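You operate a simulated robot arm through the tools that you are given. There is no shell and no other tool. Be economical: measure what you need, move in short steps, check, and stop when the job is done.

Carry out the task below with a simulated two-armed robot. There is one attempt and no reset: what you move stays moved.

JOB
Find the high side of the banded tube and mark it with the white saddle.
Fine: swing the dial on, turn the tube till the highest reading is on top, swing the dial clear; saddle astride the tube beside its band.

It is judged by the outcome, as a careful person would: the job done as asked, and still so three seconds after it is handed in. It fails if anything else is knocked over, pushed out of place, dropped, spilled or broken.

ROBOT AND FRAMES
Two 7-joint arms with two-finger parallel grippers on one trunk, on a base that drives. Base frame: it is fixed to the floor where the robot stands at the start and does not move with it; the origin is under the middle of the robot, x ahead of it, y to its left, z up; the surface under the hand at the start is at about z = 0.88. Lengths are in m, angles in rad, forces in N, time in s.
The left shoulder is at the start at [0.07, 0.13, 1.227], the right one opposite. With the tool pointing down near the work surface each hand reaches from about 0.18 to 0.5 m from the robot's upright axis, wherever it stands, measured 20 degrees to its own side. Places, roughly: swing dial [0.6, -0.1, 1.1]; top of the banded tube [0.4, 0, 1]. Payload 1.57 kg a hand.
The tool frame of a hand sits at the grasp point between the pads (the TCP): z along the fingers, y along the line on which they close. The tips reach 0.03 m beyond it. The gripper opens to 0.08 m. The fingers are 0.017 m wide and 0.012 m thick; the gripper's body (0.04 by 0.082 m) begins 0.08 m behind the TCP.
Orientation is that of the tool frame in the base frame, as a unit quaternion [x, y, z, w]. With the fingers straight down and closing along the base's y, the tool's x points along the base's -x, its y along +y and its z along -z.

CONTROLS
- The arms move only by the tool servo_tool. It takes "left_plan", "right_plan" or both (then of equal length, played together; a hand with none holds still); each is a list of rows, each a list of 7 numbers: the turn, a rotation vector about the tool's x, y, z in rad, then the shift along the tool's x, y, z in m, then the opening in per cent of the stroke, from 0 (shut) to 100 (fully open). In form: [[wx, wy, wz, dx, dy, dz, gripper], ...]. A call has 1 to 12 rows; each row is the pose to reach, as a shift and turn from the pose commanded when the call began, along the tool's axes at that moment. A row lasts 0.2 s, in which the tool goes at most 0.05 m and 0.15 rad; a call with a longer step from one row to the next is refused whole, and so is a gripper value outside its range. Where a pose cannot be reached the arm comes as near as it can. A force on the tool above 40 N (or 10 N above the force at the start of the call, whichever is more), or a blocked arm, ends the call early, and 0.2 s more pass. Each finger travels about 0.108 m/s and halts on what it meets, pressing with about 43 N; the grip force reading is that of the motor and also rises with nothing between the fingers. The clock runs only during rows and for 0.2 s after the last one: add rows that repeat a pose to give the fingers time. The reply holds the time, the measured pose of the TCP, the force on the tool along the base axes, the opening and the grip force, in the units named above and with some noise, with the torque about the TCP (base axes, N m) and any sound that the robot's microphone picked up.
- Cameras (640 x 400 px; columns grow to the right, rows downward): "scene" is now at [0.1155, -0.0033, 1.4361]; the picture's right is [0.01, -1.00, 0.00], its down [-0.79, -0.01, -0.61] and it looks along [0.61, 0.01, -0.79] (base axes); focal length 214 px, centre (320, 200). "left" rides on the left gripper at [0.072, 0.006, -0.122] in its tool frame; the picture's right is [-0.09, 1.00, 0.00], its down [-0.84, -0.08, -0.54] and it looks along [-0.54, -0.05, 0.84] (tool axes); focal length 238 px, centre (320, 200). "right" rides on the right gripper at [0.072, -0.007, -0.122] in its tool frame; the picture's right is [0.09, 1.00, 0.00], its down [-0.84, 0.08, -0.54] and it looks along [-0.54, 0.05, 0.84] (tool axes); focal length 238 px, centre (320, 200). There is no depth. A picture from a camera that has moved, and an enlarged one, comes with that camera's place and axes in the base frame and with its lens. The place of the scene camera against the robot may be out by one fixed shift of up to 0.012 m in any direction.
- camera(camera): a new picture of that camera. No time passes.
- slide_trunk(by): slides the trunk up (or, below 0, down) by that many m; the arms and the scene camera ride with it, the base frame stays. It gives what a move gives, with no picture.
- roll_base(legs): drives the robot by 1 to 6 legs, each [ahead, left, turn to the left] in m, m and rad, along the robot's own axes; the way and the turn of a leg run together, so that a leg with both is an arc; at most 1.5 m and 3.142 rad a leg. The arms and the cameras ride along, it lands a little off, and it stops where it bumps. It gives what a move gives.
- head_to(pan, tilt): turns the head with the scene camera to pan (to the left, within 1.501 rad either way) and tilt (down, from -0.506 to 1.204), counted from straight ahead of the robot. It gives what a move gives.
- close_up(camera, box): a new picture of the part [left, top, right, bottom] of that camera's present view, enlarged. No time passes.
- job_done(): hands the job in; it is judged then, once.

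Go step by step. Nothing tells you exact positions but the pictures and the camera data: compare them with the known pose of the tool, close in by small moves and look again before you grip or let go. The budget is 120 turns and 108 pictures, counting those below and the enlarged ones. Unless the task says otherwise, let go and move clear before handing in.

The tools are called after ">>>" by a JSON object that holds its "api" and its "payload". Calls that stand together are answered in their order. servo_tool: Moves the arms, as the interface text tells. Its arguments: {"type":"object","properties":{"left_plan":{"type":"array"},"right_plan":{"type":"array"}},"required":[]} The other tools are called the same way: slide_trunk (by) slides the trunk up or down; roll_base (legs) drives the base; head_to (pan, tilt) turns the head that bears the scene camera; camera (camera) takes a picture; close_up (camera, box) takes an enlarged picture of a part of a camera's view; job_done () hands the job in.

At the start:

```text
time_s: 0.0
left_ee_pos: [0.3567, 0.1314, 1.2964]
left_tcp_rot: [-0.001, 1.0, 0.0, 0.001]
left_contact_force: [0.0, 0.4, 1.0]
left_torque: [0.02, -0.01, 0.0]
left_opening: 0.0803
left_gripper_force: 0.0
right_ee_pos: [0.3673, -0.0968, 1.255]
right_tcp_rot: [0.0, 1.0, 0.001, 0.0]
right_contact_force: [-0.4, 0.1, -0.4]
right_torque: [-0.02, 0.0, 0.01]
right_opening: 0.0797
right_gripper_force: 0.1
trunk travel left (down, up): [-0.865, 0.075]
robot x, y, heading: [0.0034, 0.0021, -0.003]
head pan, tilt: [0.012, 0.918]
```

scene: 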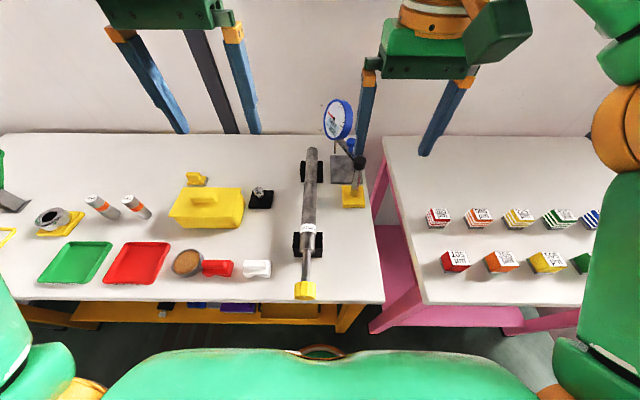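
right: 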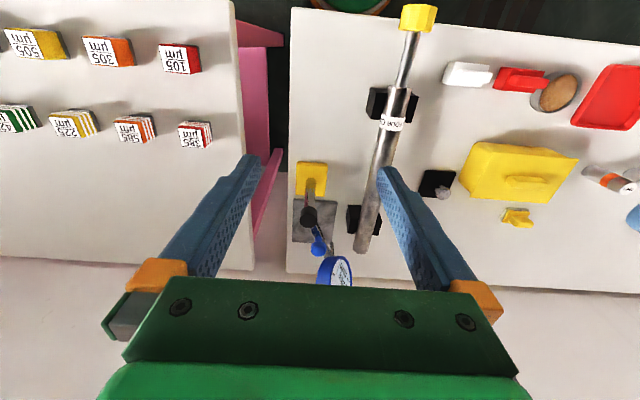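
left: 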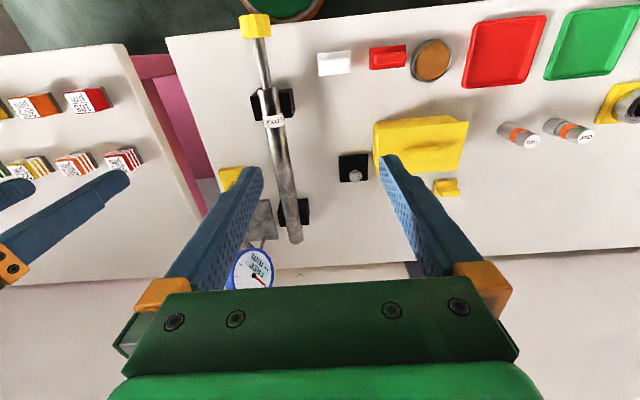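

I see the tube on two black rests with a yellow knob at its near end, the dial stand on its right with a yellow foot, and the white saddle left of the knob. I'll look closer first.

>>> {"api": "close_up", "payload": {"camera": "scene", "box": [240, 80, 400, 180]}}

>>> {"api": "close_up", "payload": {"camera": "scene", "box": [220, 200, 380, 300]}}

>>> {"api": "close_up", "payload": {"camera": "right", "box": [280, 130, 440, 290]}}

>>> {"api": "close_up", "payload": {"camera": "right", "box": [340, 0, 560, 140]}}

```text
4.00 times, centred on (320, 130) of scene
camera zoom: at [0.1155, -0.0033, 1.4361], right [0.01, -1.0, 0.0], down [-0.79, -0.01, -0.61], along [0.61, 0.01, -0.79], focal length 858 px, centre (320, 480)
```

zoom: 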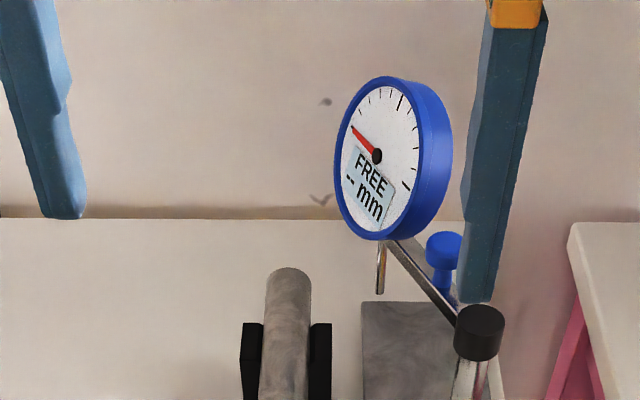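

```text
4.00 times, centred on (300, 250) of scene
camera zoom: at [0.1155, -0.0033, 1.4361], right [0.01, -1.0, 0.0], down [-0.79, -0.01, -0.61], along [0.61, 0.01, -0.79], focal length 858 px, centre (400, 0)
```

zoom: 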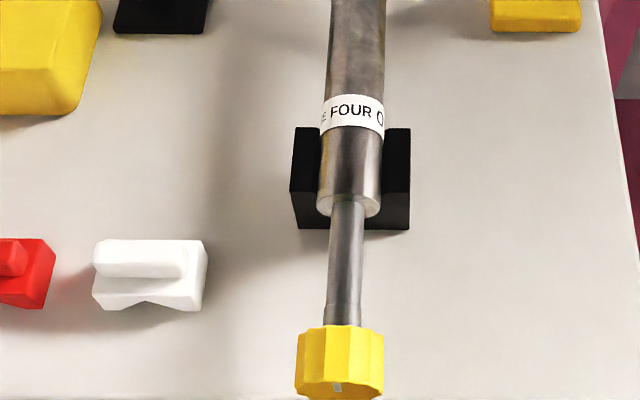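

```text
2.50 times, centred on (360, 210) of right
camera zoom: at [0.2941, -0.1036, 1.378], right [-0.09, 1.0, 0.0], down [0.84, 0.07, 0.54], along [0.54, 0.05, -0.84], focal length 596 px, centre (220, 175)
```

zoom: 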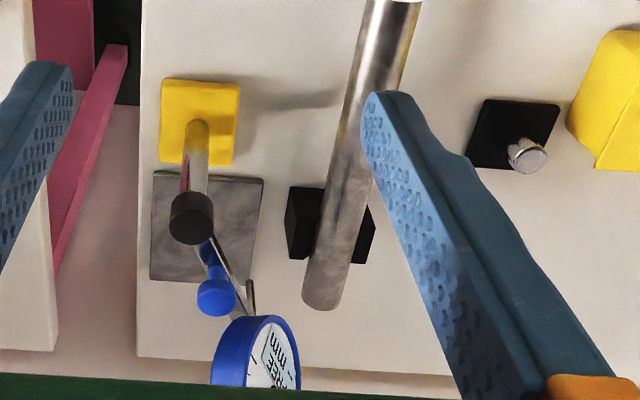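

```text
2.86 times, centred on (450, 70) of right
camera zoom: at [0.2941, -0.1036, 1.378], right [-0.09, 1.0, 0.0], down [0.84, 0.07, 0.54], along [0.54, 0.05, -0.84], focal length 681 px, centre (-51, 571)
```

zoom: 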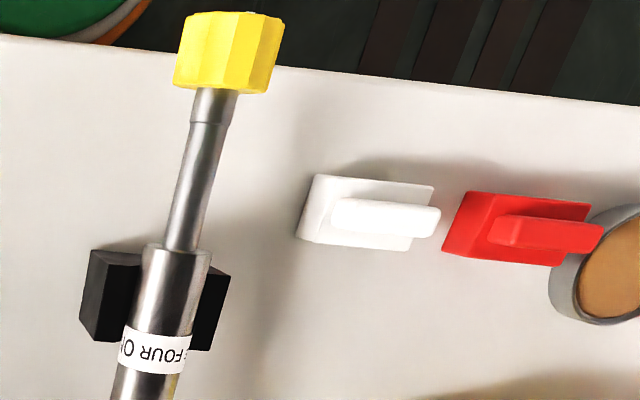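

The tube lies along x at y≈0.03; the dial's post is near (0.54,-0.10), its blue swing knob near (0.59,-0.08,1.07). I'll bring the right hand, pitched forward, near the blue knob to cage it.

>>> {"api": "servo_tool", "payload": {"right_plan": [[0, -0.13, 0, -0.025, 0.003, 0.01, 60], [0, -0.26, 0, -0.05, 0.006, 0.02, 60], [0, -0.39, 0, -0.08, 0.009, 0.035, 60], [0, -0.52, 0, -0.11, 0.012, 0.055, 60], [0, -0.65, 0, -0.135, 0.015, 0.075, 60], [0, -0.785, 0, -0.16, 0.017, 0.095, 60], [0, -0.785, 0, -0.16, 0.017, 0.095, 60]]}}

>>> {"api": "camera", "payload": {"camera": "right"}}

>>> {"api": "close_up", "payload": {"camera": "scene", "box": [240, 60, 400, 180]}}

```text
time_s: 1.6
left_ee_pos: [0.3553, 0.1294, 1.2965]
left_tcp_rot: [0.001, 1.0, -0.001, 0.001]
left_contact_force: [-0.8, -0.3, 0.1]
left_torque: [0.02, 0.0, -0.03]
left_opening: 0.0798
left_gripper_force: 0.0
right_ee_pos: [0.5269, -0.0787, 1.1596]
right_tcp_rot: [0.002, 0.924, -0.001, 0.383]
right_contact_force: [0.5, 0.3, 0.0]
right_torque: [0.0, 0.01, 0.0]
right_opening: 0.0478
right_gripper_force: 0.2
trunk travel left (down, up): [-0.865, 0.075]
robot x, y, heading: [0.0017, 0.0011, -0.001]
head pan, tilt: [0.012, 0.918]
```

```text
100 pictures are left
camera right: at [0.3892, -0.0852, 1.1954], right [-0.06, 1.0, -0.06], down [0.21, 0.08, 0.98], along [0.98, 0.05, -0.21], focal length 238 px, centre (320, 200)
```

right: 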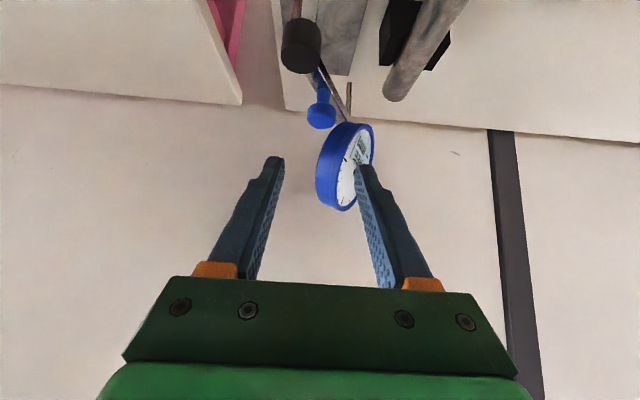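

```text
3.33 times, centred on (320, 120) of scene
camera zoom: at [0.1154, -0.0032, 1.4361], right [0.01, -1.0, 0.0], down [-0.79, -0.01, -0.61], along [0.61, 0.01, -0.79], focal length 715 px, centre (320, 467)
```

zoom: 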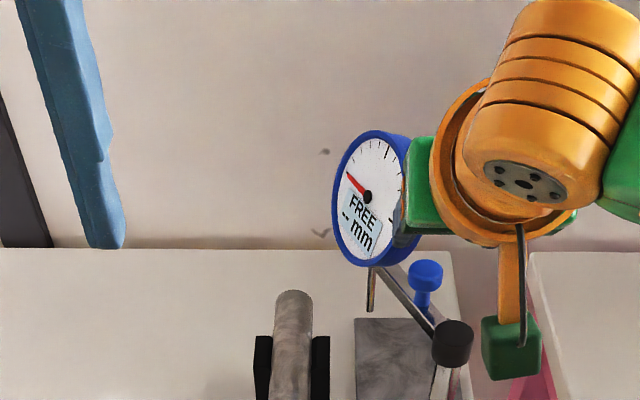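

The blue knob lies straight ahead of the fingers as computed (about 0.592,-0.080,1.07). Moving in most of the way, then checking.

>>> {"api": "servo_tool", "payload": {"right_plan": [[0, 0, 0, 0.004, -0.001, 0.02, 60], [0, 0, 0, 0.008, -0.001, 0.045, 60], [0, 0, 0, 0.012, -0.001, 0.065, 60], [0, 0, 0, 0.013, -0.001, 0.075, 60]]}}

>>> {"api": "camera", "payload": {"camera": "right"}}

>>> {"api": "close_up", "payload": {"camera": "scene", "box": [240, 60, 400, 180]}}

>>> {"api": "camera", "payload": {"camera": "left"}}

```text
time_s: 2.6
left_ee_pos: [0.356, 0.1292, 1.2968]
left_tcp_rot: [0.0, 1.0, -0.001, 0.0]
left_contact_force: [0.0, -0.1, 0.1]
left_torque: [0.0, 0.03, -0.03]
left_opening: 0.0801
left_gripper_force: 0.0
right_ee_pos: [0.5707, -0.0801, 1.0978]
right_tcp_rot: [0.001, 0.923, 0.0, 0.384]
right_contact_force: [0.5, 0.9, -0.1]
right_torque: [-0.02, 0.01, -0.01]
right_opening: 0.0476
right_gripper_force: 0.1
trunk travel left (down, up): [-0.865, 0.075]
robot x, y, heading: [0.0041, 0.0015, 0.003]
head pan, tilt: [0.012, 0.918]
```

```text
98 pictures are left
camera right: at [0.4331, -0.0858, 1.1346], right [-0.06, 1.0, -0.06], down [0.21, 0.08, 0.98], along [0.98, 0.05, -0.21], focal length 238 px, centre (320, 200)
```

right: 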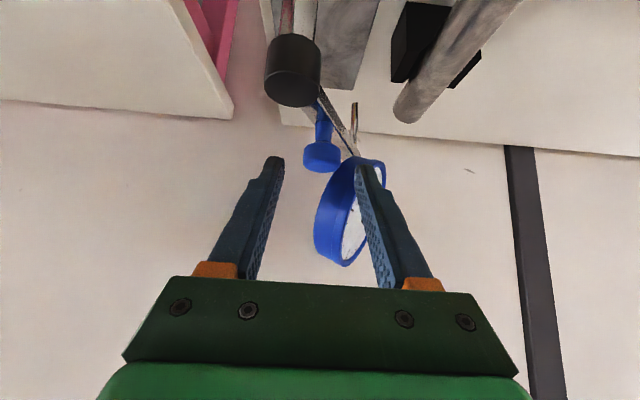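

```text
3.33 times, centred on (320, 120) of scene
camera zoom: at [0.1157, -0.0033, 1.4361], right [0.01, -1.0, 0.0], down [-0.79, -0.01, -0.61], along [0.61, 0.01, -0.79], focal length 715 px, centre (320, 467)
```

zoom: 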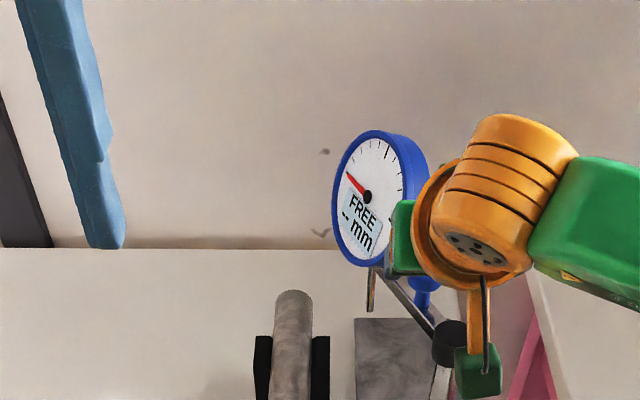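

```text
96 pictures are left
camera left: at [0.2845, 0.137, 1.4178], right [0.09, 1.0, 0.0], down [0.84, -0.08, 0.54], along [0.54, -0.05, -0.84], focal length 238 px, centre (320, 200)
```

left: 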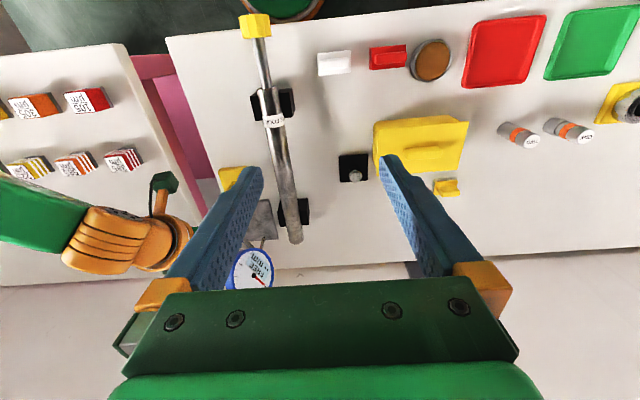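

The fingertips straddle the knob's head. I advance a little further to cage it, then look at the forces.

>>> {"api": "servo_tool", "payload": {"right_plan": [[0, 0, 0, 0, 0, 0.01, 60], [0, 0, 0, 0, 0, 0.02, 60], [0, 0, 0, 0, 0, 0.02, 45]]}}

>>> {"api": "close_up", "payload": {"camera": "right", "box": [220, 40, 420, 290]}}

```text
time_s: 3.4
left_ee_pos: [0.3564, 0.1291, 1.2971]
left_tcp_rot: [-0.001, 1.0, -0.001, 0.0]
left_contact_force: [-1.5, -0.3, -0.1]
left_torque: [0.0, 0.01, 0.02]
left_opening: 0.0802
left_gripper_force: 0.0
right_ee_pos: [0.5852, -0.081, 1.0843]
right_tcp_rot: [0.001, 0.924, 0.001, 0.383]
right_contact_force: [-0.9, 1.2, 0.5]
right_torque: [0.01, 0.03, 0.0]
right_opening: 0.036
right_gripper_force: 0.0
trunk travel left (down, up): [-0.865, 0.075]
robot x, y, heading: [-0.0028, -0.0003, -0.002]
head pan, tilt: [0.012, 0.918]
```

```text
1.60 times, centred on (320, 165) of right
camera zoom: at [0.4472, -0.0863, 1.1206], right [-0.06, 1.0, -0.06], down [0.21, 0.08, 0.98], along [0.98, 0.05, -0.21], focal length 381 px, centre (320, 256)
```

zoom: 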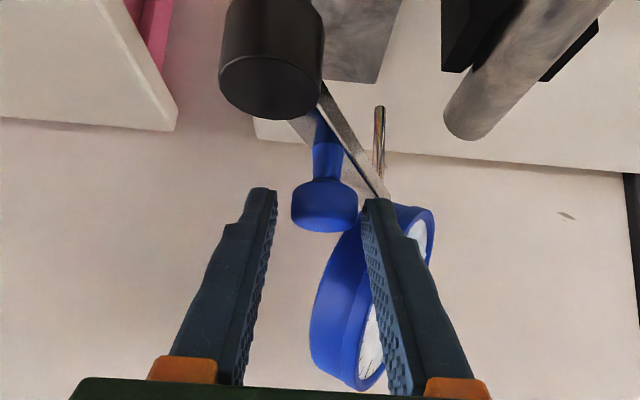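

The knob head sits between the pads. Now I swing it left along its arc, in small steps.

>>> {"api": "servo_tool", "payload": {"right_plan": [[0, 0, 0, 0, 0.007, 0, 45], [0, 0, 0, 0.001, 0.012, -0.001, 45], [0, 0, 0, 0.003, 0.017, -0.003, 45], [0, 0, 0, 0.005, 0.022, -0.005, 45], [0, 0, 0, 0.007, 0.026, -0.007, 45], [0, 0, 0, 0.0095, 0.03, -0.0095, 45], [0, 0, 0, 0.012, 0.033, -0.012, 45]]}}

>>> {"api": "close_up", "payload": {"camera": "right", "box": [220, 40, 420, 290]}}

>>> {"api": "close_up", "payload": {"camera": "scene", "box": [240, 60, 400, 180]}}

```text
time_s: 5.0
left_ee_pos: [0.3567, 0.1187, 1.2982]
left_tcp_rot: [0.0, 1.0, 0.004, 0.001]
left_contact_force: [0.2, 0.2, -0.1]
left_torque: [-0.02, -0.04, -0.01]
left_opening: 0.0799
left_gripper_force: 0.1
right_ee_pos: [0.5679, -0.0581, 1.0839]
right_tcp_rot: [0.005, 0.923, 0.002, 0.384]
right_contact_force: [-2.7, -17.8, -5.6]
right_torque: [-0.51, 0.13, 0.06]
right_opening: 0.0396
right_gripper_force: 2.5
trunk travel left (down, up): [-0.865, 0.075]
robot x, y, heading: [0.0051, -0.0011, -0.001]
head pan, tilt: [0.012, 0.918]
```

```text
1.60 times, centred on (320, 165) of right
camera zoom: at [0.4302, -0.064, 1.1198], right [-0.06, 1.0, -0.06], down [0.21, 0.07, 0.98], along [0.98, 0.05, -0.21], focal length 381 px, centre (320, 256)
```

zoom: 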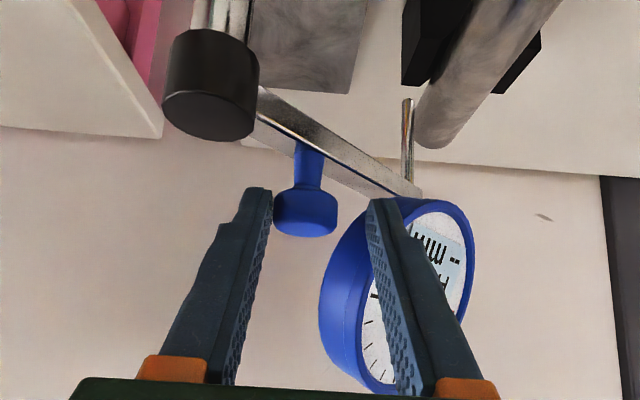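

```text
3.33 times, centred on (320, 120) of scene
camera zoom: at [0.1154, -0.0147, 1.436], right [0.01, -1.0, -0.01], down [-0.79, 0.0, -0.61], along [0.61, 0.01, -0.79], focal length 715 px, centre (320, 467)
```

zoom: 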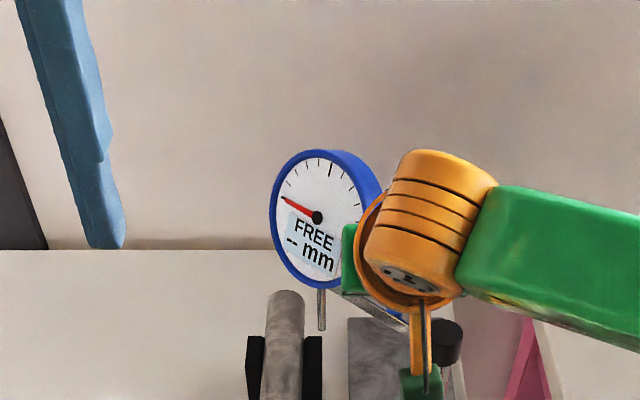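

The dial swings (arm about 40° now) with some friction; the stand has not moved. Continuing the arc.

>>> {"api": "servo_tool", "payload": {"right_plan": [[0, 0, 0, 0.002, 0.004, -0.002, 45], [0, 0, 0, 0.004, 0.008, -0.004, 45], [0, 0, 0, 0.006, 0.012, -0.006, 45], [0, 0, 0, 0.008, 0.015, -0.008, 45]]}}

>>> {"api": "close_up", "payload": {"camera": "right", "box": [220, 40, 420, 290]}}

>>> {"api": "close_up", "payload": {"camera": "scene", "box": [240, 60, 400, 180]}}

```text
time_s: 6.0
left_ee_pos: [0.355, 0.1087, 1.2986]
left_tcp_rot: [0.001, 1.0, 0.008, 0.003]
left_contact_force: [-0.1, -0.9, -0.1]
left_torque: [-0.01, -0.01, 0.03]
left_opening: 0.0802
left_gripper_force: 0.0
right_ee_pos: [0.5551, -0.053, 1.0831]
right_tcp_rot: [0.007, 0.924, 0.003, 0.382]
right_contact_force: [-5.8, -35.5, -7.6]
right_torque: [-0.97, 0.16, -0.31]
right_opening: 0.0397
right_gripper_force: 1.3
trunk travel left (down, up): [-0.865, 0.075]
robot x, y, heading: [-0.001, 0.0027, -0.001]
head pan, tilt: [0.012, 0.918]
```

```text
1.60 times, centred on (320, 165) of right
camera zoom: at [0.4188, -0.058, 1.1195], right [-0.05, 1.0, -0.05], down [0.21, 0.06, 0.98], along [0.98, 0.04, -0.21], focal length 381 px, centre (320, 256)
```

zoom: 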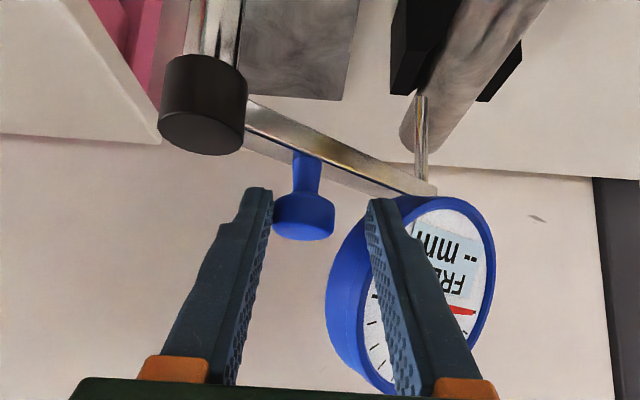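

```text
3.33 times, centred on (320, 120) of scene
camera zoom: at [0.1142, -0.025, 1.436], right [0.01, -1.0, -0.02], down [-0.79, 0.0, -0.61], along [0.61, 0.02, -0.79], focal length 715 px, centre (320, 467)
```

zoom: 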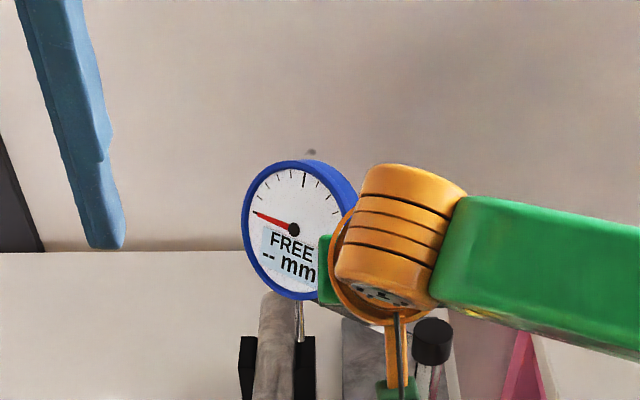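

The force has risen to 35 N and the plunger looks close to the tube; I check from the left camera before pushing more.

>>> {"api": "close_up", "payload": {"camera": "left", "box": [200, 170, 360, 290]}}

>>> {"api": "close_up", "payload": {"camera": "scene", "box": [290, 110, 350, 160]}}

>>> {"api": "close_up", "payload": {"camera": "right", "box": [290, 60, 410, 170]}}

```text
3.33 times, centred on (280, 230) of left
camera zoom: at [0.2832, 0.1152, 1.4201], right [0.09, 1.0, 0.02], down [0.84, -0.09, 0.54], along [0.54, -0.04, -0.84], focal length 794 px, centre (453, 100)
```

zoom: 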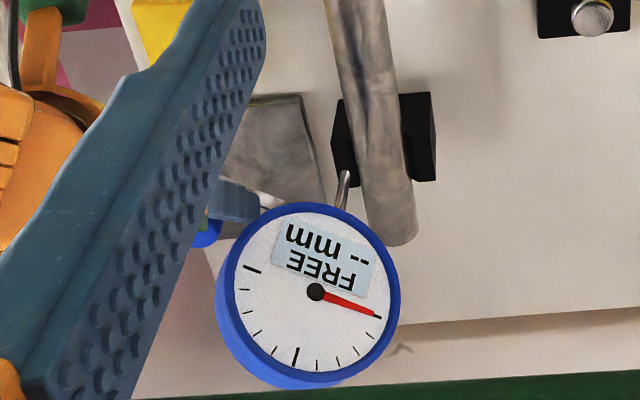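

```text
8.00 times, centred on (320, 135) of scene
camera zoom: at [0.1142, -0.025, 1.436], right [0.01, -1.0, -0.02], down [-0.79, 0.0, -0.61], along [0.61, 0.02, -0.79], focal length 1716 px, centre (320, 720)
```

zoom: 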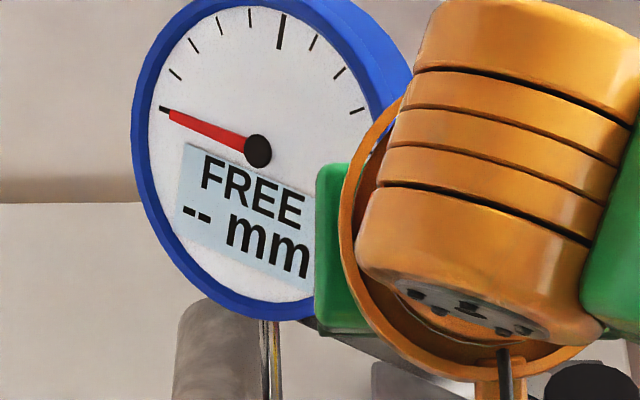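

```text
3.64 times, centred on (350, 115) of right
camera zoom: at [0.4188, -0.058, 1.1195], right [-0.05, 1.0, -0.05], down [0.21, 0.06, 0.98], along [0.98, 0.04, -0.21], focal length 867 px, centre (211, 509)
```

zoom: 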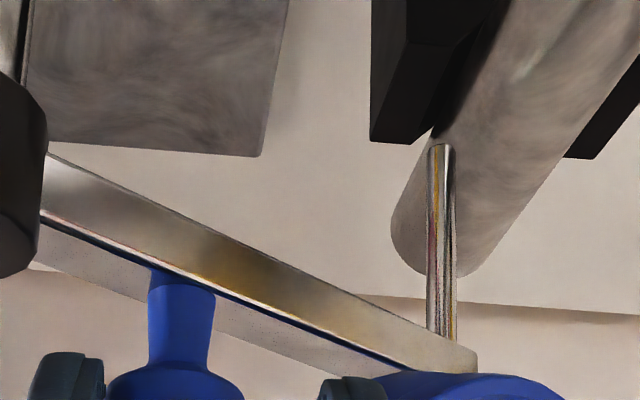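

The plunger tip (~0.626,0.01,0.970) still clears the tube; resistance is hinge friction and I'm pushing off-tangent. I'll grip the knob so I can pull along the arc.

>>> {"api": "servo_tool", "payload": {"right_plan": [[0, 0, 0, 0, 0, 0, 30], [0, 0, 0, 0, 0, 0, 20], [0, 0, 0, 0, 0, 0, 20], [0, 0, 0, 0.003, 0.001, -0.003, 20], [0, 0, 0, 0.006, 0.002, -0.006, 20]]}}

>>> {"api": "close_up", "payload": {"camera": "right", "box": [220, 40, 420, 290]}}

>>> {"api": "close_up", "payload": {"camera": "left", "box": [200, 170, 360, 290]}}

```text
time_s: 7.2
left_ee_pos: [0.3567, 0.1083, 1.299]
left_tcp_rot: [0.001, 1.0, 0.008, 0.001]
left_contact_force: [-0.1, 0.3, -0.3]
left_torque: [0.0, 0.01, 0.03]
left_opening: 0.0801
left_gripper_force: 0.1
right_ee_pos: [0.5493, -0.0513, 1.0825]
right_tcp_rot: [0.008, 0.924, 0.004, 0.383]
right_contact_force: [-0.4, -38.2, -5.7]
right_torque: [-0.97, -0.11, -0.29]
right_opening: 0.0387
right_gripper_force: 13.4
trunk travel left (down, up): [-0.865, 0.075]
robot x, y, heading: [0.0, 0.0, -0.005]
head pan, tilt: [0.012, 0.918]
```

```text
1.60 times, centred on (320, 165) of right
camera zoom: at [0.4125, -0.0561, 1.1194], right [-0.05, 1.0, -0.05], down [0.21, 0.06, 0.98], along [0.98, 0.04, -0.21], focal length 381 px, centre (320, 256)
```

zoom: 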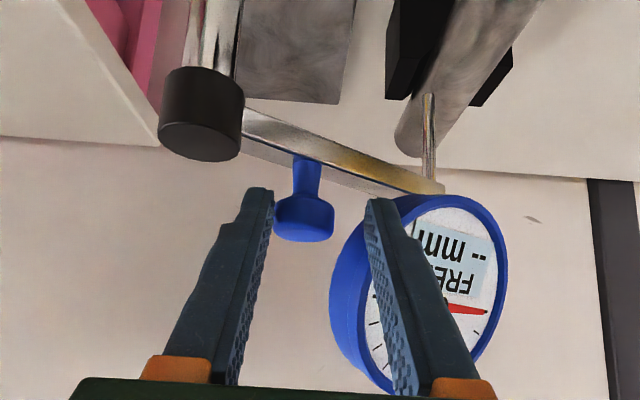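

```text
3.33 times, centred on (280, 230) of left
camera zoom: at [0.2857, 0.1139, 1.4198], right [0.09, 1.0, 0.02], down [0.84, -0.09, 0.54], along [0.54, -0.04, -0.84], focal length 794 px, centre (453, 100)
```

zoom: 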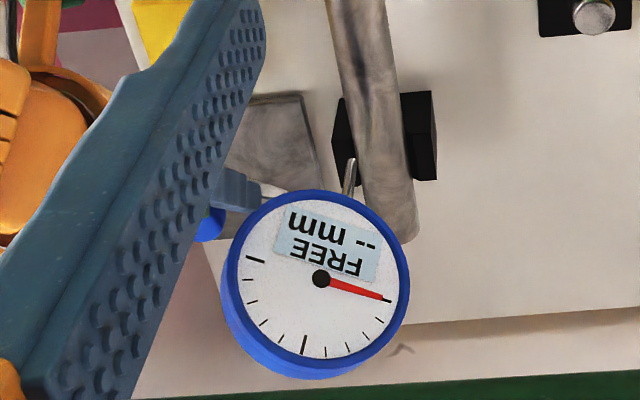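

The right finger touches the knob but the left hasn't closed, as the hand is off-centre to the left. I recentre the hand on the knob while closing.

>>> {"api": "servo_tool", "payload": {"right_plan": [[0, 0, 0, 0, -0.006, 0, 20], [0, 0, 0, 0, -0.012, 0, 20], [0, 0, 0, 0, -0.018, 0, 20], [0, 0, 0, 0, -0.024, 0, 20], [0, 0, 0, 0, -0.026, 0, 20], [0, 0, 0, 0, -0.026, 0, 20]]}}

>>> {"api": "close_up", "payload": {"camera": "right", "box": [220, 40, 420, 290]}}

```text
time_s: 8.6
left_ee_pos: [0.353, 0.1295, 1.2977]
left_tcp_rot: [-0.001, 1.0, -0.001, 0.002]
left_contact_force: [-0.6, 0.1, 0.3]
left_torque: [-0.02, 0.01, 0.0]
left_opening: 0.0801
left_gripper_force: 0.1
right_ee_pos: [0.5453, -0.0554, 1.0845]
right_tcp_rot: [0.001, 0.923, 0.0, 0.385]
right_contact_force: [-4.6, 1.2, 0.8]
right_torque: [0.39, 0.13, -0.17]
right_opening: 0.0242
right_gripper_force: 36.3
trunk travel left (down, up): [-0.865, 0.075]
robot x, y, heading: [-0.0002, 0.0013, 0.0]
head pan, tilt: [0.012, 0.918]
```

```text
1.60 times, centred on (320, 165) of right
camera zoom: at [0.4084, -0.0616, 1.1217], right [-0.07, 1.0, -0.06], down [0.2, 0.07, 0.98], along [0.98, 0.05, -0.21], focal length 381 px, centre (320, 256)
```

zoom: 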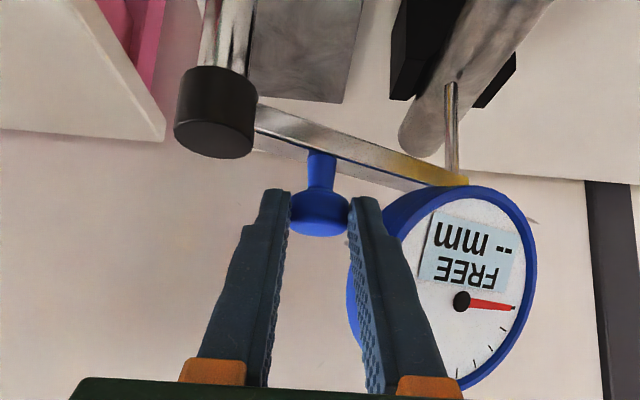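

Gripped now, arm about 60°. I pull along the arc in small steps.

>>> {"api": "servo_tool", "payload": {"right_plan": [[0, 0, 0, 0.002, 0.0015, -0.002, 20], [0, 0, 0, 0.004, 0.003, -0.004, 20], [0, 0, 0, 0.0062, 0.0045, -0.0062, 20], [0, 0, 0, 0.0062, 0.0045, -0.0062, 20]]}}

>>> {"api": "close_up", "payload": {"camera": "right", "box": [220, 40, 420, 290]}}

>>> {"api": "close_up", "payload": {"camera": "left", "box": [200, 170, 360, 290]}}

```text
time_s: 9.6
left_ee_pos: [0.3554, 0.1293, 1.2978]
left_tcp_rot: [0.0, 1.0, 0.0, 0.002]
left_contact_force: [0.8, 0.1, 0.3]
left_torque: [0.03, -0.04, -0.05]
left_opening: 0.0802
left_gripper_force: 0.0
right_ee_pos: [0.539, -0.0524, 1.086]
right_tcp_rot: [0.001, 0.923, 0.0, 0.385]
right_contact_force: [7.9, -0.7, 18.1]
right_torque: [-0.09, -0.17, 0.27]
right_opening: 0.0239
right_gripper_force: 36.2
trunk travel left (down, up): [-0.865, 0.075]
robot x, y, heading: [-0.0006, -0.0004, -0.003]
head pan, tilt: [0.012, 0.918]
```

```text
1.60 times, centred on (320, 165) of right
camera zoom: at [0.4013, -0.0589, 1.1216], right [-0.06, 1.0, -0.06], down [0.2, 0.08, 0.98], along [0.98, 0.05, -0.21], focal length 381 px, centre (320, 256)
```

zoom: 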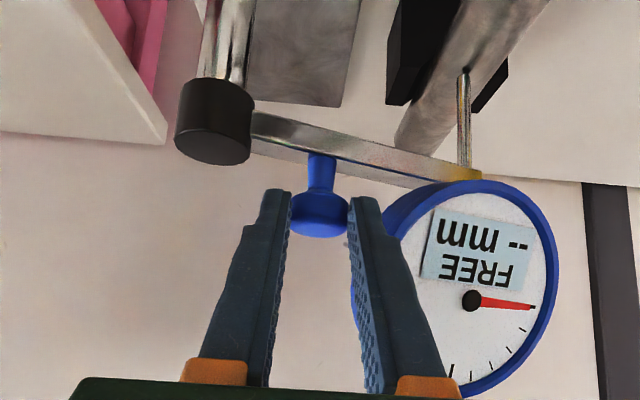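

```text
3.33 times, centred on (280, 230) of left
camera zoom: at [0.2828, 0.1372, 1.4183], right [0.09, 1.0, 0.0], down [0.84, -0.08, 0.54], along [0.54, -0.05, -0.84], focal length 794 px, centre (453, 100)
```

zoom: 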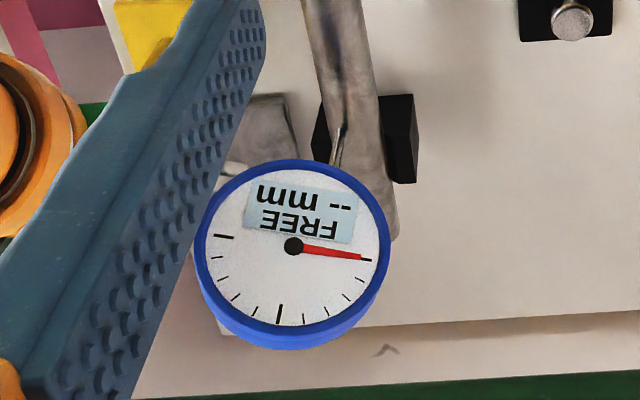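

The plunger is reaching the tube's right shoulder. Continuing slightly, with a small lift to relieve the downward load.

>>> {"api": "servo_tool", "payload": {"right_plan": [[0, 0, 0, 0.001, 0.001, -0.004, 20], [0, 0, 0, 0.003, 0.002, -0.006, 20], [0, 0, 0, 0.005, 0.003, -0.008, 20], [0, 0, 0, 0.005, 0.003, -0.008, 20]]}}

>>> {"api": "close_up", "payload": {"camera": "right", "box": [220, 40, 420, 290]}}

>>> {"api": "close_up", "payload": {"camera": "left", "box": [200, 170, 360, 290]}}

```text
time_s: 10.6
left_ee_pos: [0.3529, 0.128, 1.2983]
left_tcp_rot: [0.0, 1.0, 0.0, 0.003]
left_contact_force: [-1.3, -0.6, -0.3]
left_torque: [0.05, -0.04, -0.01]
left_opening: 0.0801
left_gripper_force: 0.1
right_ee_pos: [0.5266, -0.0501, 1.0867]
right_tcp_rot: [0.001, 0.924, 0.001, 0.382]
right_contact_force: [-1.2, -0.3, 0.9]
right_torque: [0.01, 0.05, 0.01]
right_opening: 0.0157
right_gripper_force: 0.0
trunk travel left (down, up): [-0.865, 0.075]
robot x, y, heading: [0.0023, 0.0049, 0.001]
head pan, tilt: [0.012, 0.918]
```

```text
1.60 times, centred on (320, 165) of right
camera zoom: at [0.3887, -0.0564, 1.1225], right [-0.06, 1.0, -0.06], down [0.21, 0.07, 0.98], along [0.98, 0.05, -0.21], focal length 381 px, centre (320, 256)
```

zoom: 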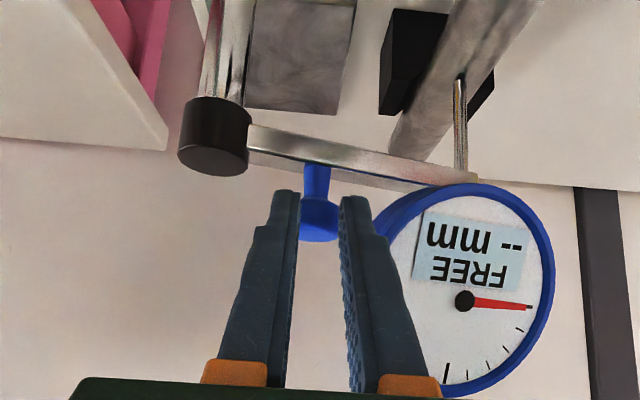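

```text
3.33 times, centred on (280, 230) of left
camera zoom: at [0.2806, 0.136, 1.4185], right [0.09, 1.0, 0.0], down [0.83, -0.08, 0.55], along [0.54, -0.05, -0.84], focal length 794 px, centre (453, 100)
```

zoom: 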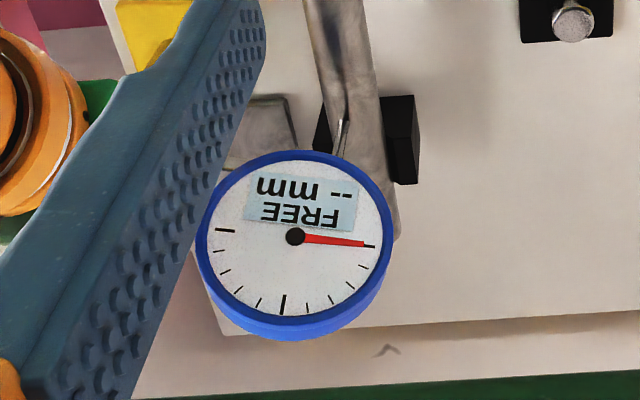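

The fingers slipped off the knob, but the tip is now near the tube crest (~0.573,0.031,0.975); arm at ~74°, likely to finish at 90°. I'll back off and re-approach yawed by ~50° so the jaws work along the tangent.

>>> {"api": "servo_tool", "payload": {"right_plan": [[0, 0, 0, 0, 0, -0.03, 50], [0, 0, 0, 0, 0, -0.06, 60], [-0.1, 0, -0.1, -0.003, -0.006, -0.055, 60], [-0.2, 0, -0.2, -0.006, -0.012, -0.05, 60], [-0.3, 0, -0.3, -0.009, -0.018, -0.045, 60], [-0.4, 0, -0.4, -0.012, -0.024, -0.04, 60], [-0.5, 0, -0.5, -0.015, -0.03, -0.034, 60], [-0.6, 0, -0.6, -0.017, -0.037, -0.0283, 60], [-0.617, 0, -0.617, -0.017, -0.037, -0.0283, 60]]}}

>>> {"api": "camera", "payload": {"camera": "right"}}

>>> {"api": "close_up", "payload": {"camera": "scene", "box": [240, 60, 400, 180]}}

```text
time_s: 12.6
left_ee_pos: [0.3564, 0.1295, 1.2969]
left_tcp_rot: [0.0, 1.0, -0.001, 0.001]
left_contact_force: [-0.4, 0.3, -0.5]
left_torque: [0.0, -0.01, -0.02]
left_opening: 0.0799
left_gripper_force: 0.1
right_ee_pos: [0.5166, -0.0791, 1.1215]
right_tcp_rot: [-0.319, 0.867, 0.132, 0.36]
right_contact_force: [-1.2, -0.2, -0.4]
right_torque: [-0.01, 0.02, 0.02]
right_opening: 0.0478
right_gripper_force: 0.0
right hand out of reach, approached as far as the arm can: row 8, 9
trunk travel left (down, up): [-0.865, 0.075]
robot x, y, heading: [0.0009, 0.0016, -0.003]
head pan, tilt: [0.012, 0.918]
```

```text
80 pictures are left
camera right: at [0.4162, -0.1733, 1.1571], right [-0.69, 0.72, -0.06], down [0.11, 0.19, 0.98], along [0.71, 0.67, -0.21], focal length 238 px, centre (320, 200)
```

right: 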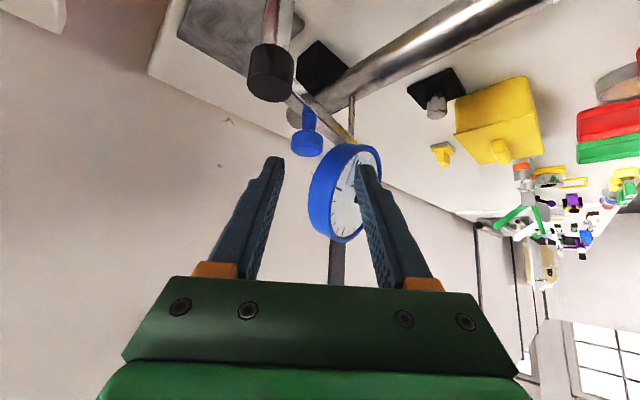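

```text
3.33 times, centred on (320, 120) of scene
camera zoom: at [0.1151, -0.0031, 1.4361], right [0.01, -1.0, 0.0], down [-0.79, -0.01, -0.61], along [0.61, 0.01, -0.79], focal length 715 px, centre (320, 467)
```

zoom: 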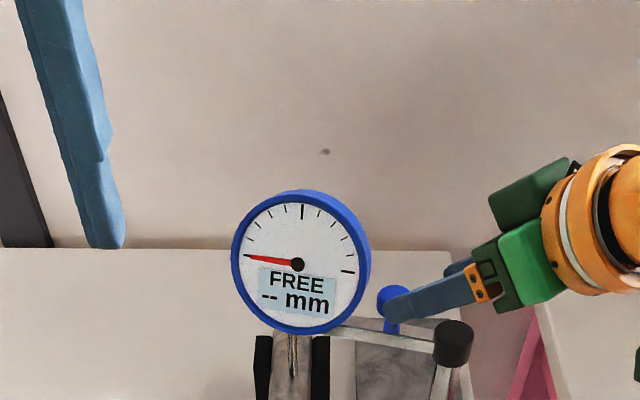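

The hand is yawed about 40° and lines up with the knob (≈0.556,-0.05,1.068). Moving in to straddle it.

>>> {"api": "servo_tool", "payload": {"right_plan": [[0.113, 0, 0.113, 0, -0.001, 0.015, 60], [0.113, 0, 0.113, 0, -0.002, 0.03, 60], [0.113, 0, 0.113, 0, -0.003, 0.045, 60], [0.113, 0, 0.113, 0, -0.0034, 0.055, 60], [0.113, 0, 0.113, 0, -0.0034, 0.063, 60], [0.113, 0, 0.113, 0, -0.0034, 0.063, 60]]}}

>>> {"api": "camera", "payload": {"camera": "right"}}

>>> {"api": "close_up", "payload": {"camera": "scene", "box": [240, 60, 400, 180]}}

```text
refused: row 1 steps farther than a row can; nothing moved
```

```text
78 pictures are left
camera right: at [0.4162, -0.1733, 1.1571], right [-0.69, 0.72, -0.06], down [0.11, 0.19, 0.98], along [0.71, 0.67, -0.21], focal length 238 px, centre (320, 200)
```

right: 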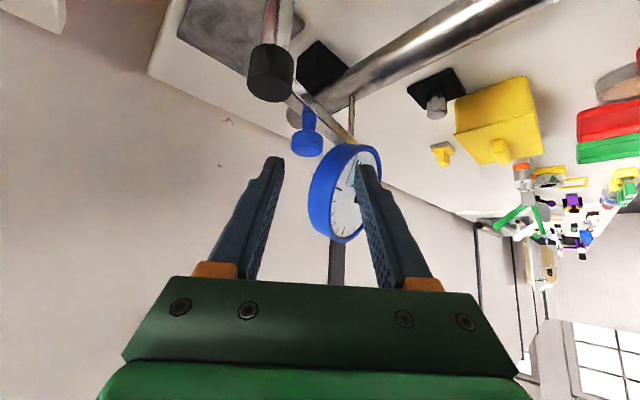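

```text
3.33 times, centred on (320, 120) of scene
camera zoom: at [0.1151, -0.0031, 1.4361], right [0.01, -1.0, 0.0], down [-0.79, -0.01, -0.61], along [0.61, 0.01, -0.79], focal length 715 px, centre (320, 467)
```

zoom: 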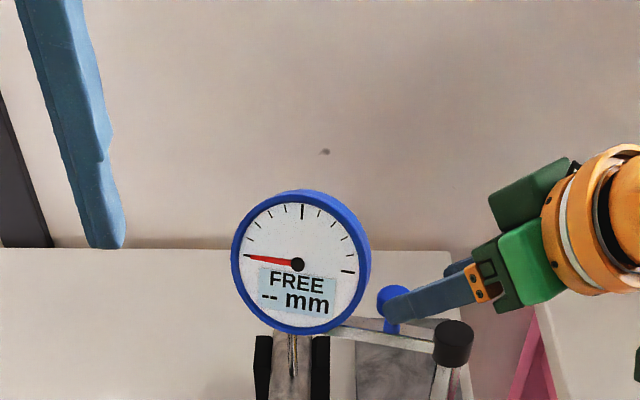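

The turn was slightly too big for one row; I split it.

>>> {"api": "servo_tool", "payload": {"right_plan": [[0.06, 0, 0.06, 0, -0.001, 0.012, 60], [0.113, 0, 0.113, 0, -0.002, 0.03, 60], [0.113, 0, 0.113, 0, -0.003, 0.045, 60], [0.113, 0, 0.113, 0, -0.0034, 0.055, 60], [0.113, 0, 0.113, 0, -0.0034, 0.063, 60], [0.113, 0, 0.113, 0, -0.0034, 0.063, 60]]}}

>>> {"api": "camera", "payload": {"camera": "right"}}

>>> {"api": "close_up", "payload": {"camera": "scene", "box": [240, 60, 400, 180]}}

```text
time_s: 14.0
left_ee_pos: [0.3566, 0.1286, 1.2968]
left_tcp_rot: [0.001, 1.0, -0.001, 0.001]
left_contact_force: [0.4, 0.2, -0.4]
left_torque: [0.02, -0.02, 0.02]
left_opening: 0.0801
left_gripper_force: 0.0
right_ee_pos: [0.5524, -0.0539, 1.0751]
right_tcp_rot: [-0.249, 0.889, 0.104, 0.369]
right_contact_force: [0.0, -0.7, -0.3]
right_torque: [0.01, 0.01, 0.0]
right_opening: 0.0479
right_gripper_force: 0.0
trunk travel left (down, up): [-0.865, 0.075]
robot x, y, heading: [-0.0011, -0.0009, -0.002]
head pan, tilt: [0.012, 0.918]
```

```text
76 pictures are left
camera right: at [0.4395, -0.1309, 1.1118], right [-0.57, 0.82, -0.06], down [0.14, 0.17, 0.98], along [0.81, 0.55, -0.21], focal length 238 px, centre (320, 200)
```

right: 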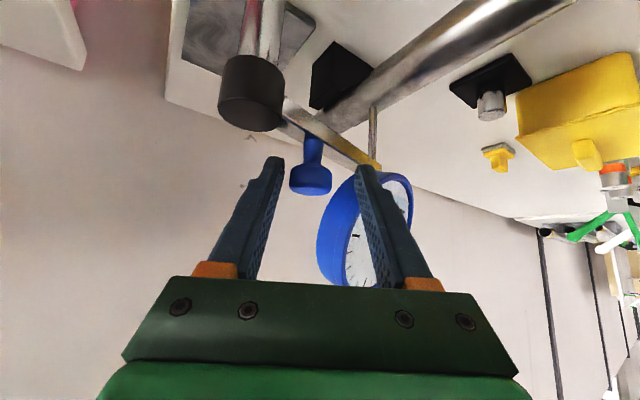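

```text
3.33 times, centred on (320, 120) of scene
camera zoom: at [0.1154, -0.0035, 1.4361], right [0.01, -1.0, 0.0], down [-0.79, -0.01, -0.61], along [0.61, 0.01, -0.79], focal length 715 px, centre (320, 467)
```

zoom: 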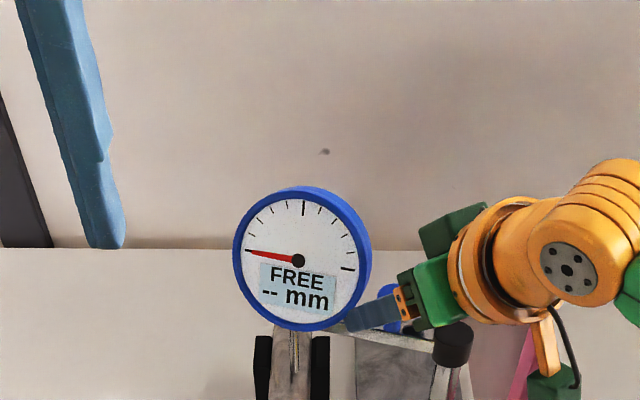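

The pads straddle the knob. I go in 6 mm deeper and close on it.

>>> {"api": "servo_tool", "payload": {"right_plan": [[0, 0, 0, 0, 0, 0.007, 60], [0, 0, 0, 0, -0.001, 0.007, 45], [0, 0, 0, 0, -0.001, 0.007, 25], [0, 0, 0, 0, -0.001, 0.007, 20], [0, 0, 0, 0, -0.001, 0.007, 20]]}}

>>> {"api": "close_up", "payload": {"camera": "right", "box": [220, 40, 420, 290]}}

```text
time_s: 15.2
left_ee_pos: [0.3568, 0.1262, 1.2974]
left_tcp_rot: [-0.001, 1.0, 0.001, 0.0]
left_contact_force: [-0.7, -0.2, 0.3]
left_torque: [0.0, -0.05, 0.02]
left_opening: 0.08
left_gripper_force: 0.0
right_ee_pos: [0.558, -0.0553, 1.0708]
right_tcp_rot: [-0.249, 0.889, 0.105, 0.369]
right_contact_force: [-0.7, -5.3, -0.4]
right_torque: [-0.11, 0.04, -0.02]
right_opening: 0.0273
right_gripper_force: 37.8
trunk travel left (down, up): [-0.865, 0.075]
robot x, y, heading: [-0.0002, 0.0022, 0.003]
head pan, tilt: [0.012, 0.918]
```

```text
1.60 times, centred on (320, 165) of right
camera zoom: at [0.4441, -0.1314, 1.1072], right [-0.57, 0.82, -0.06], down [0.14, 0.17, 0.98], along [0.81, 0.55, -0.21], focal length 381 px, centre (320, 256)
```

zoom: 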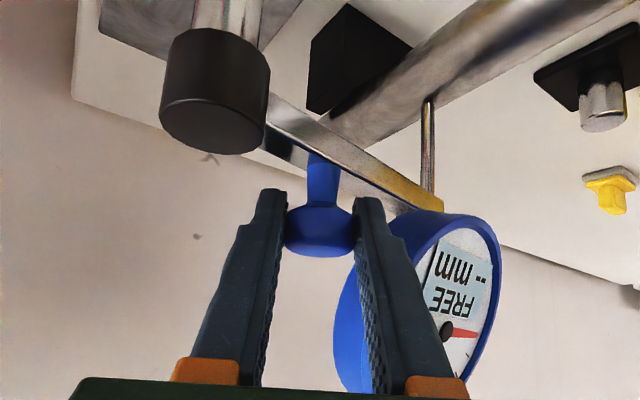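

Well gripped now. Pulling along the tangent toward 90°.

>>> {"api": "servo_tool", "payload": {"right_plan": [[0, 0, 0, 0.002, 0.0025, -0.002, 20], [0, 0, 0, 0.004, 0.005, -0.004, 20], [0, 0, 0, 0.006, 0.0075, -0.006, 20], [0, 0, 0, 0.008, 0.01, -0.008, 20], [0, 0, 0, 0.008, 0.01, -0.008, 20]]}}

>>> {"api": "close_up", "payload": {"camera": "scene", "box": [240, 60, 400, 180]}}

```text
time_s: 16.4
left_ee_pos: [0.359, 0.1252, 1.2968]
left_tcp_rot: [0.0, 1.0, 0.003, 0.0]
left_contact_force: [-0.4, -0.2, -0.1]
left_torque: [0.0, -0.02, 0.04]
left_opening: 0.0798
left_gripper_force: 0.0
right_ee_pos: [0.5457, -0.0536, 1.0713]
right_tcp_rot: [-0.247, 0.89, 0.105, 0.368]
right_contact_force: [12.2, -8.7, 10.6]
right_torque: [-0.17, -0.12, 0.39]
right_opening: 0.027
right_gripper_force: 37.3
trunk travel left (down, up): [-0.865, 0.075]
robot x, y, heading: [-0.0038, -0.002, -0.001]
head pan, tilt: [0.012, 0.918]
```

```text
3.33 times, centred on (320, 120) of scene
camera zoom: at [0.1188, -0.0083, 1.4358], right [0.01, -1.0, 0.0], down [-0.8, -0.01, -0.61], along [0.61, 0.01, -0.8], focal length 715 px, centre (320, 467)
```

zoom: 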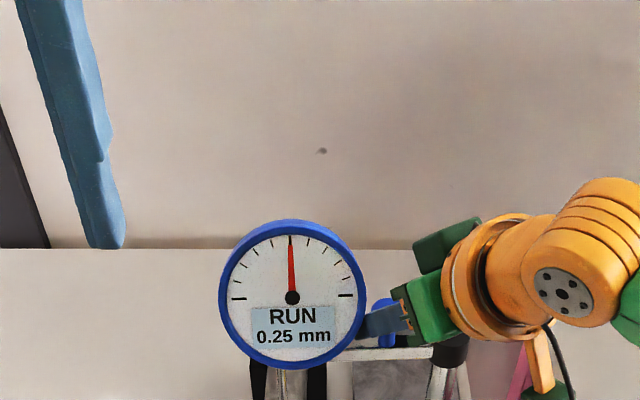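

The dial is on: "RUN 0.25 mm". I release and back the right hand away.

>>> {"api": "servo_tool", "payload": {"right_plan": [[0, 0, 0, -0.002, -0.002, 0.002, 20], [0, 0, 0, -0.002, -0.002, 0.002, 40], [0, 0, 0, -0.002, -0.002, 0.002, 60], [0, 0, 0, -0.002, -0.002, -0.02, 60], [0, 0, 0, -0.002, -0.002, -0.06, 60], [0, 0, 0, -0.002, -0.002, -0.1, 60], [0, 0, 0, -0.002, -0.002, -0.14, 60]]}}

>>> {"api": "close_up", "payload": {"camera": "scene", "box": [240, 60, 400, 180]}}

>>> {"api": "close_up", "payload": {"camera": "left", "box": [200, 0, 360, 130]}}

```text
time_s: 17.5
left_ee_pos: [0.3639, 0.1274, 1.2951]
left_tcp_rot: [0.0, 1.0, 0.0, -0.002]
left_contact_force: [-0.4, 0.5, 0.4]
left_torque: [-0.07, 0.0, 0.05]
left_opening: 0.0802
left_gripper_force: 0.0
right_ee_pos: [0.5383, -0.0645, 1.0821]
right_tcp_rot: [-0.247, 0.894, 0.1, 0.36]
right_contact_force: [2.4, -7.7, -5.0]
right_torque: [0.64, -0.1, 0.46]
right_opening: 0.0395
right_gripper_force: 0.0
trunk travel left (down, up): [-0.865, 0.075]
robot x, y, heading: [-0.0031, 0.0017, -0.0]
head pan, tilt: [0.012, 0.918]
stopped in row 5 (right hand): the force on the tool passed its limit at 50 N (the readings are from after the stop); the commanded pose is now the measured one
```

```text
3.33 times, centred on (320, 120) of scene
camera zoom: at [0.1238, -0.0052, 1.4354], right [0.01, -1.0, 0.0], down [-0.8, -0.01, -0.6], along [0.6, 0.01, -0.8], focal length 715 px, centre (320, 467)
```

zoom: 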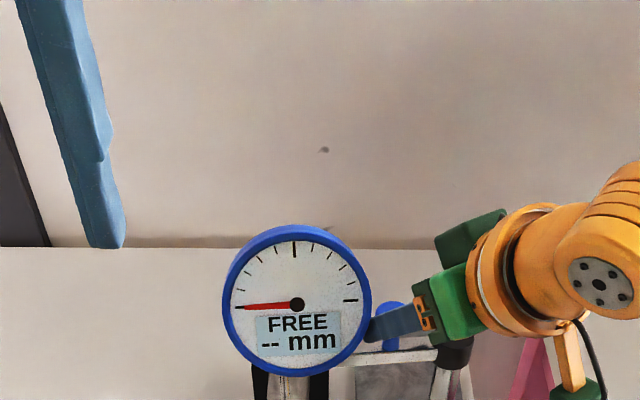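

```text
3.08 times, centred on (280, 65) of left
camera zoom: at [0.2923, 0.1352, 1.4166], right [0.09, 1.0, 0.0], down [0.84, -0.08, 0.54], along [0.54, -0.05, -0.84], focal length 733 px, centre (443, 615)
```

zoom: 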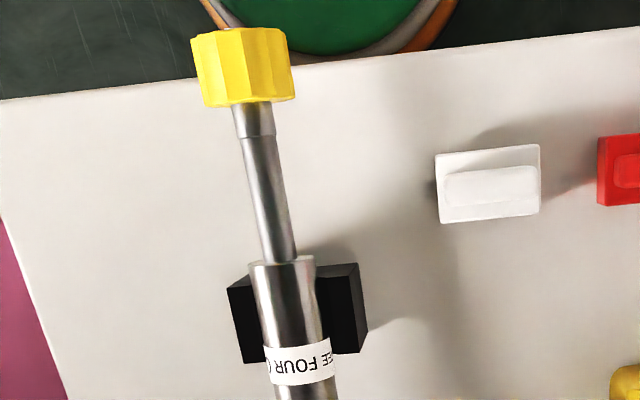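

The finger caught while backing off and the dial went FREE again. Look before anything else.

>>> {"api": "camera", "payload": {"camera": "right"}}

>>> {"api": "close_up", "payload": {"camera": "scene", "box": [290, 110, 370, 170]}}

```text
70 pictures are left
camera right: at [0.4235, -0.1392, 1.1197], right [-0.57, 0.82, -0.06], down [0.16, 0.18, 0.97], along [0.81, 0.54, -0.23], focal length 238 px, centre (320, 200)
```

right: 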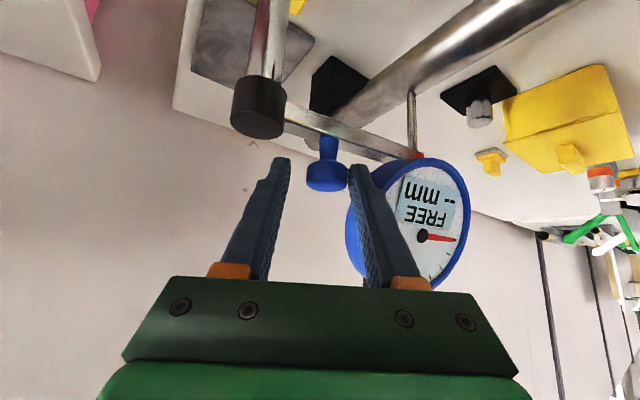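

```text
6.67 times, centred on (330, 140) of scene
camera zoom: at [0.1238, -0.0052, 1.4354], right [0.01, -1.0, 0.0], down [-0.8, -0.01, -0.6], along [0.6, 0.01, -0.8], focal length 1430 px, centre (253, 600)
```

zoom: 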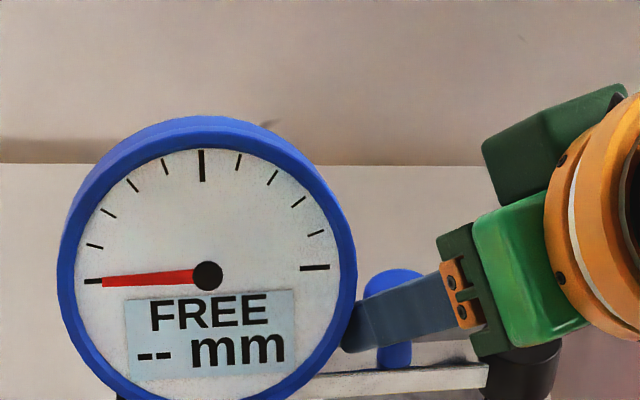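

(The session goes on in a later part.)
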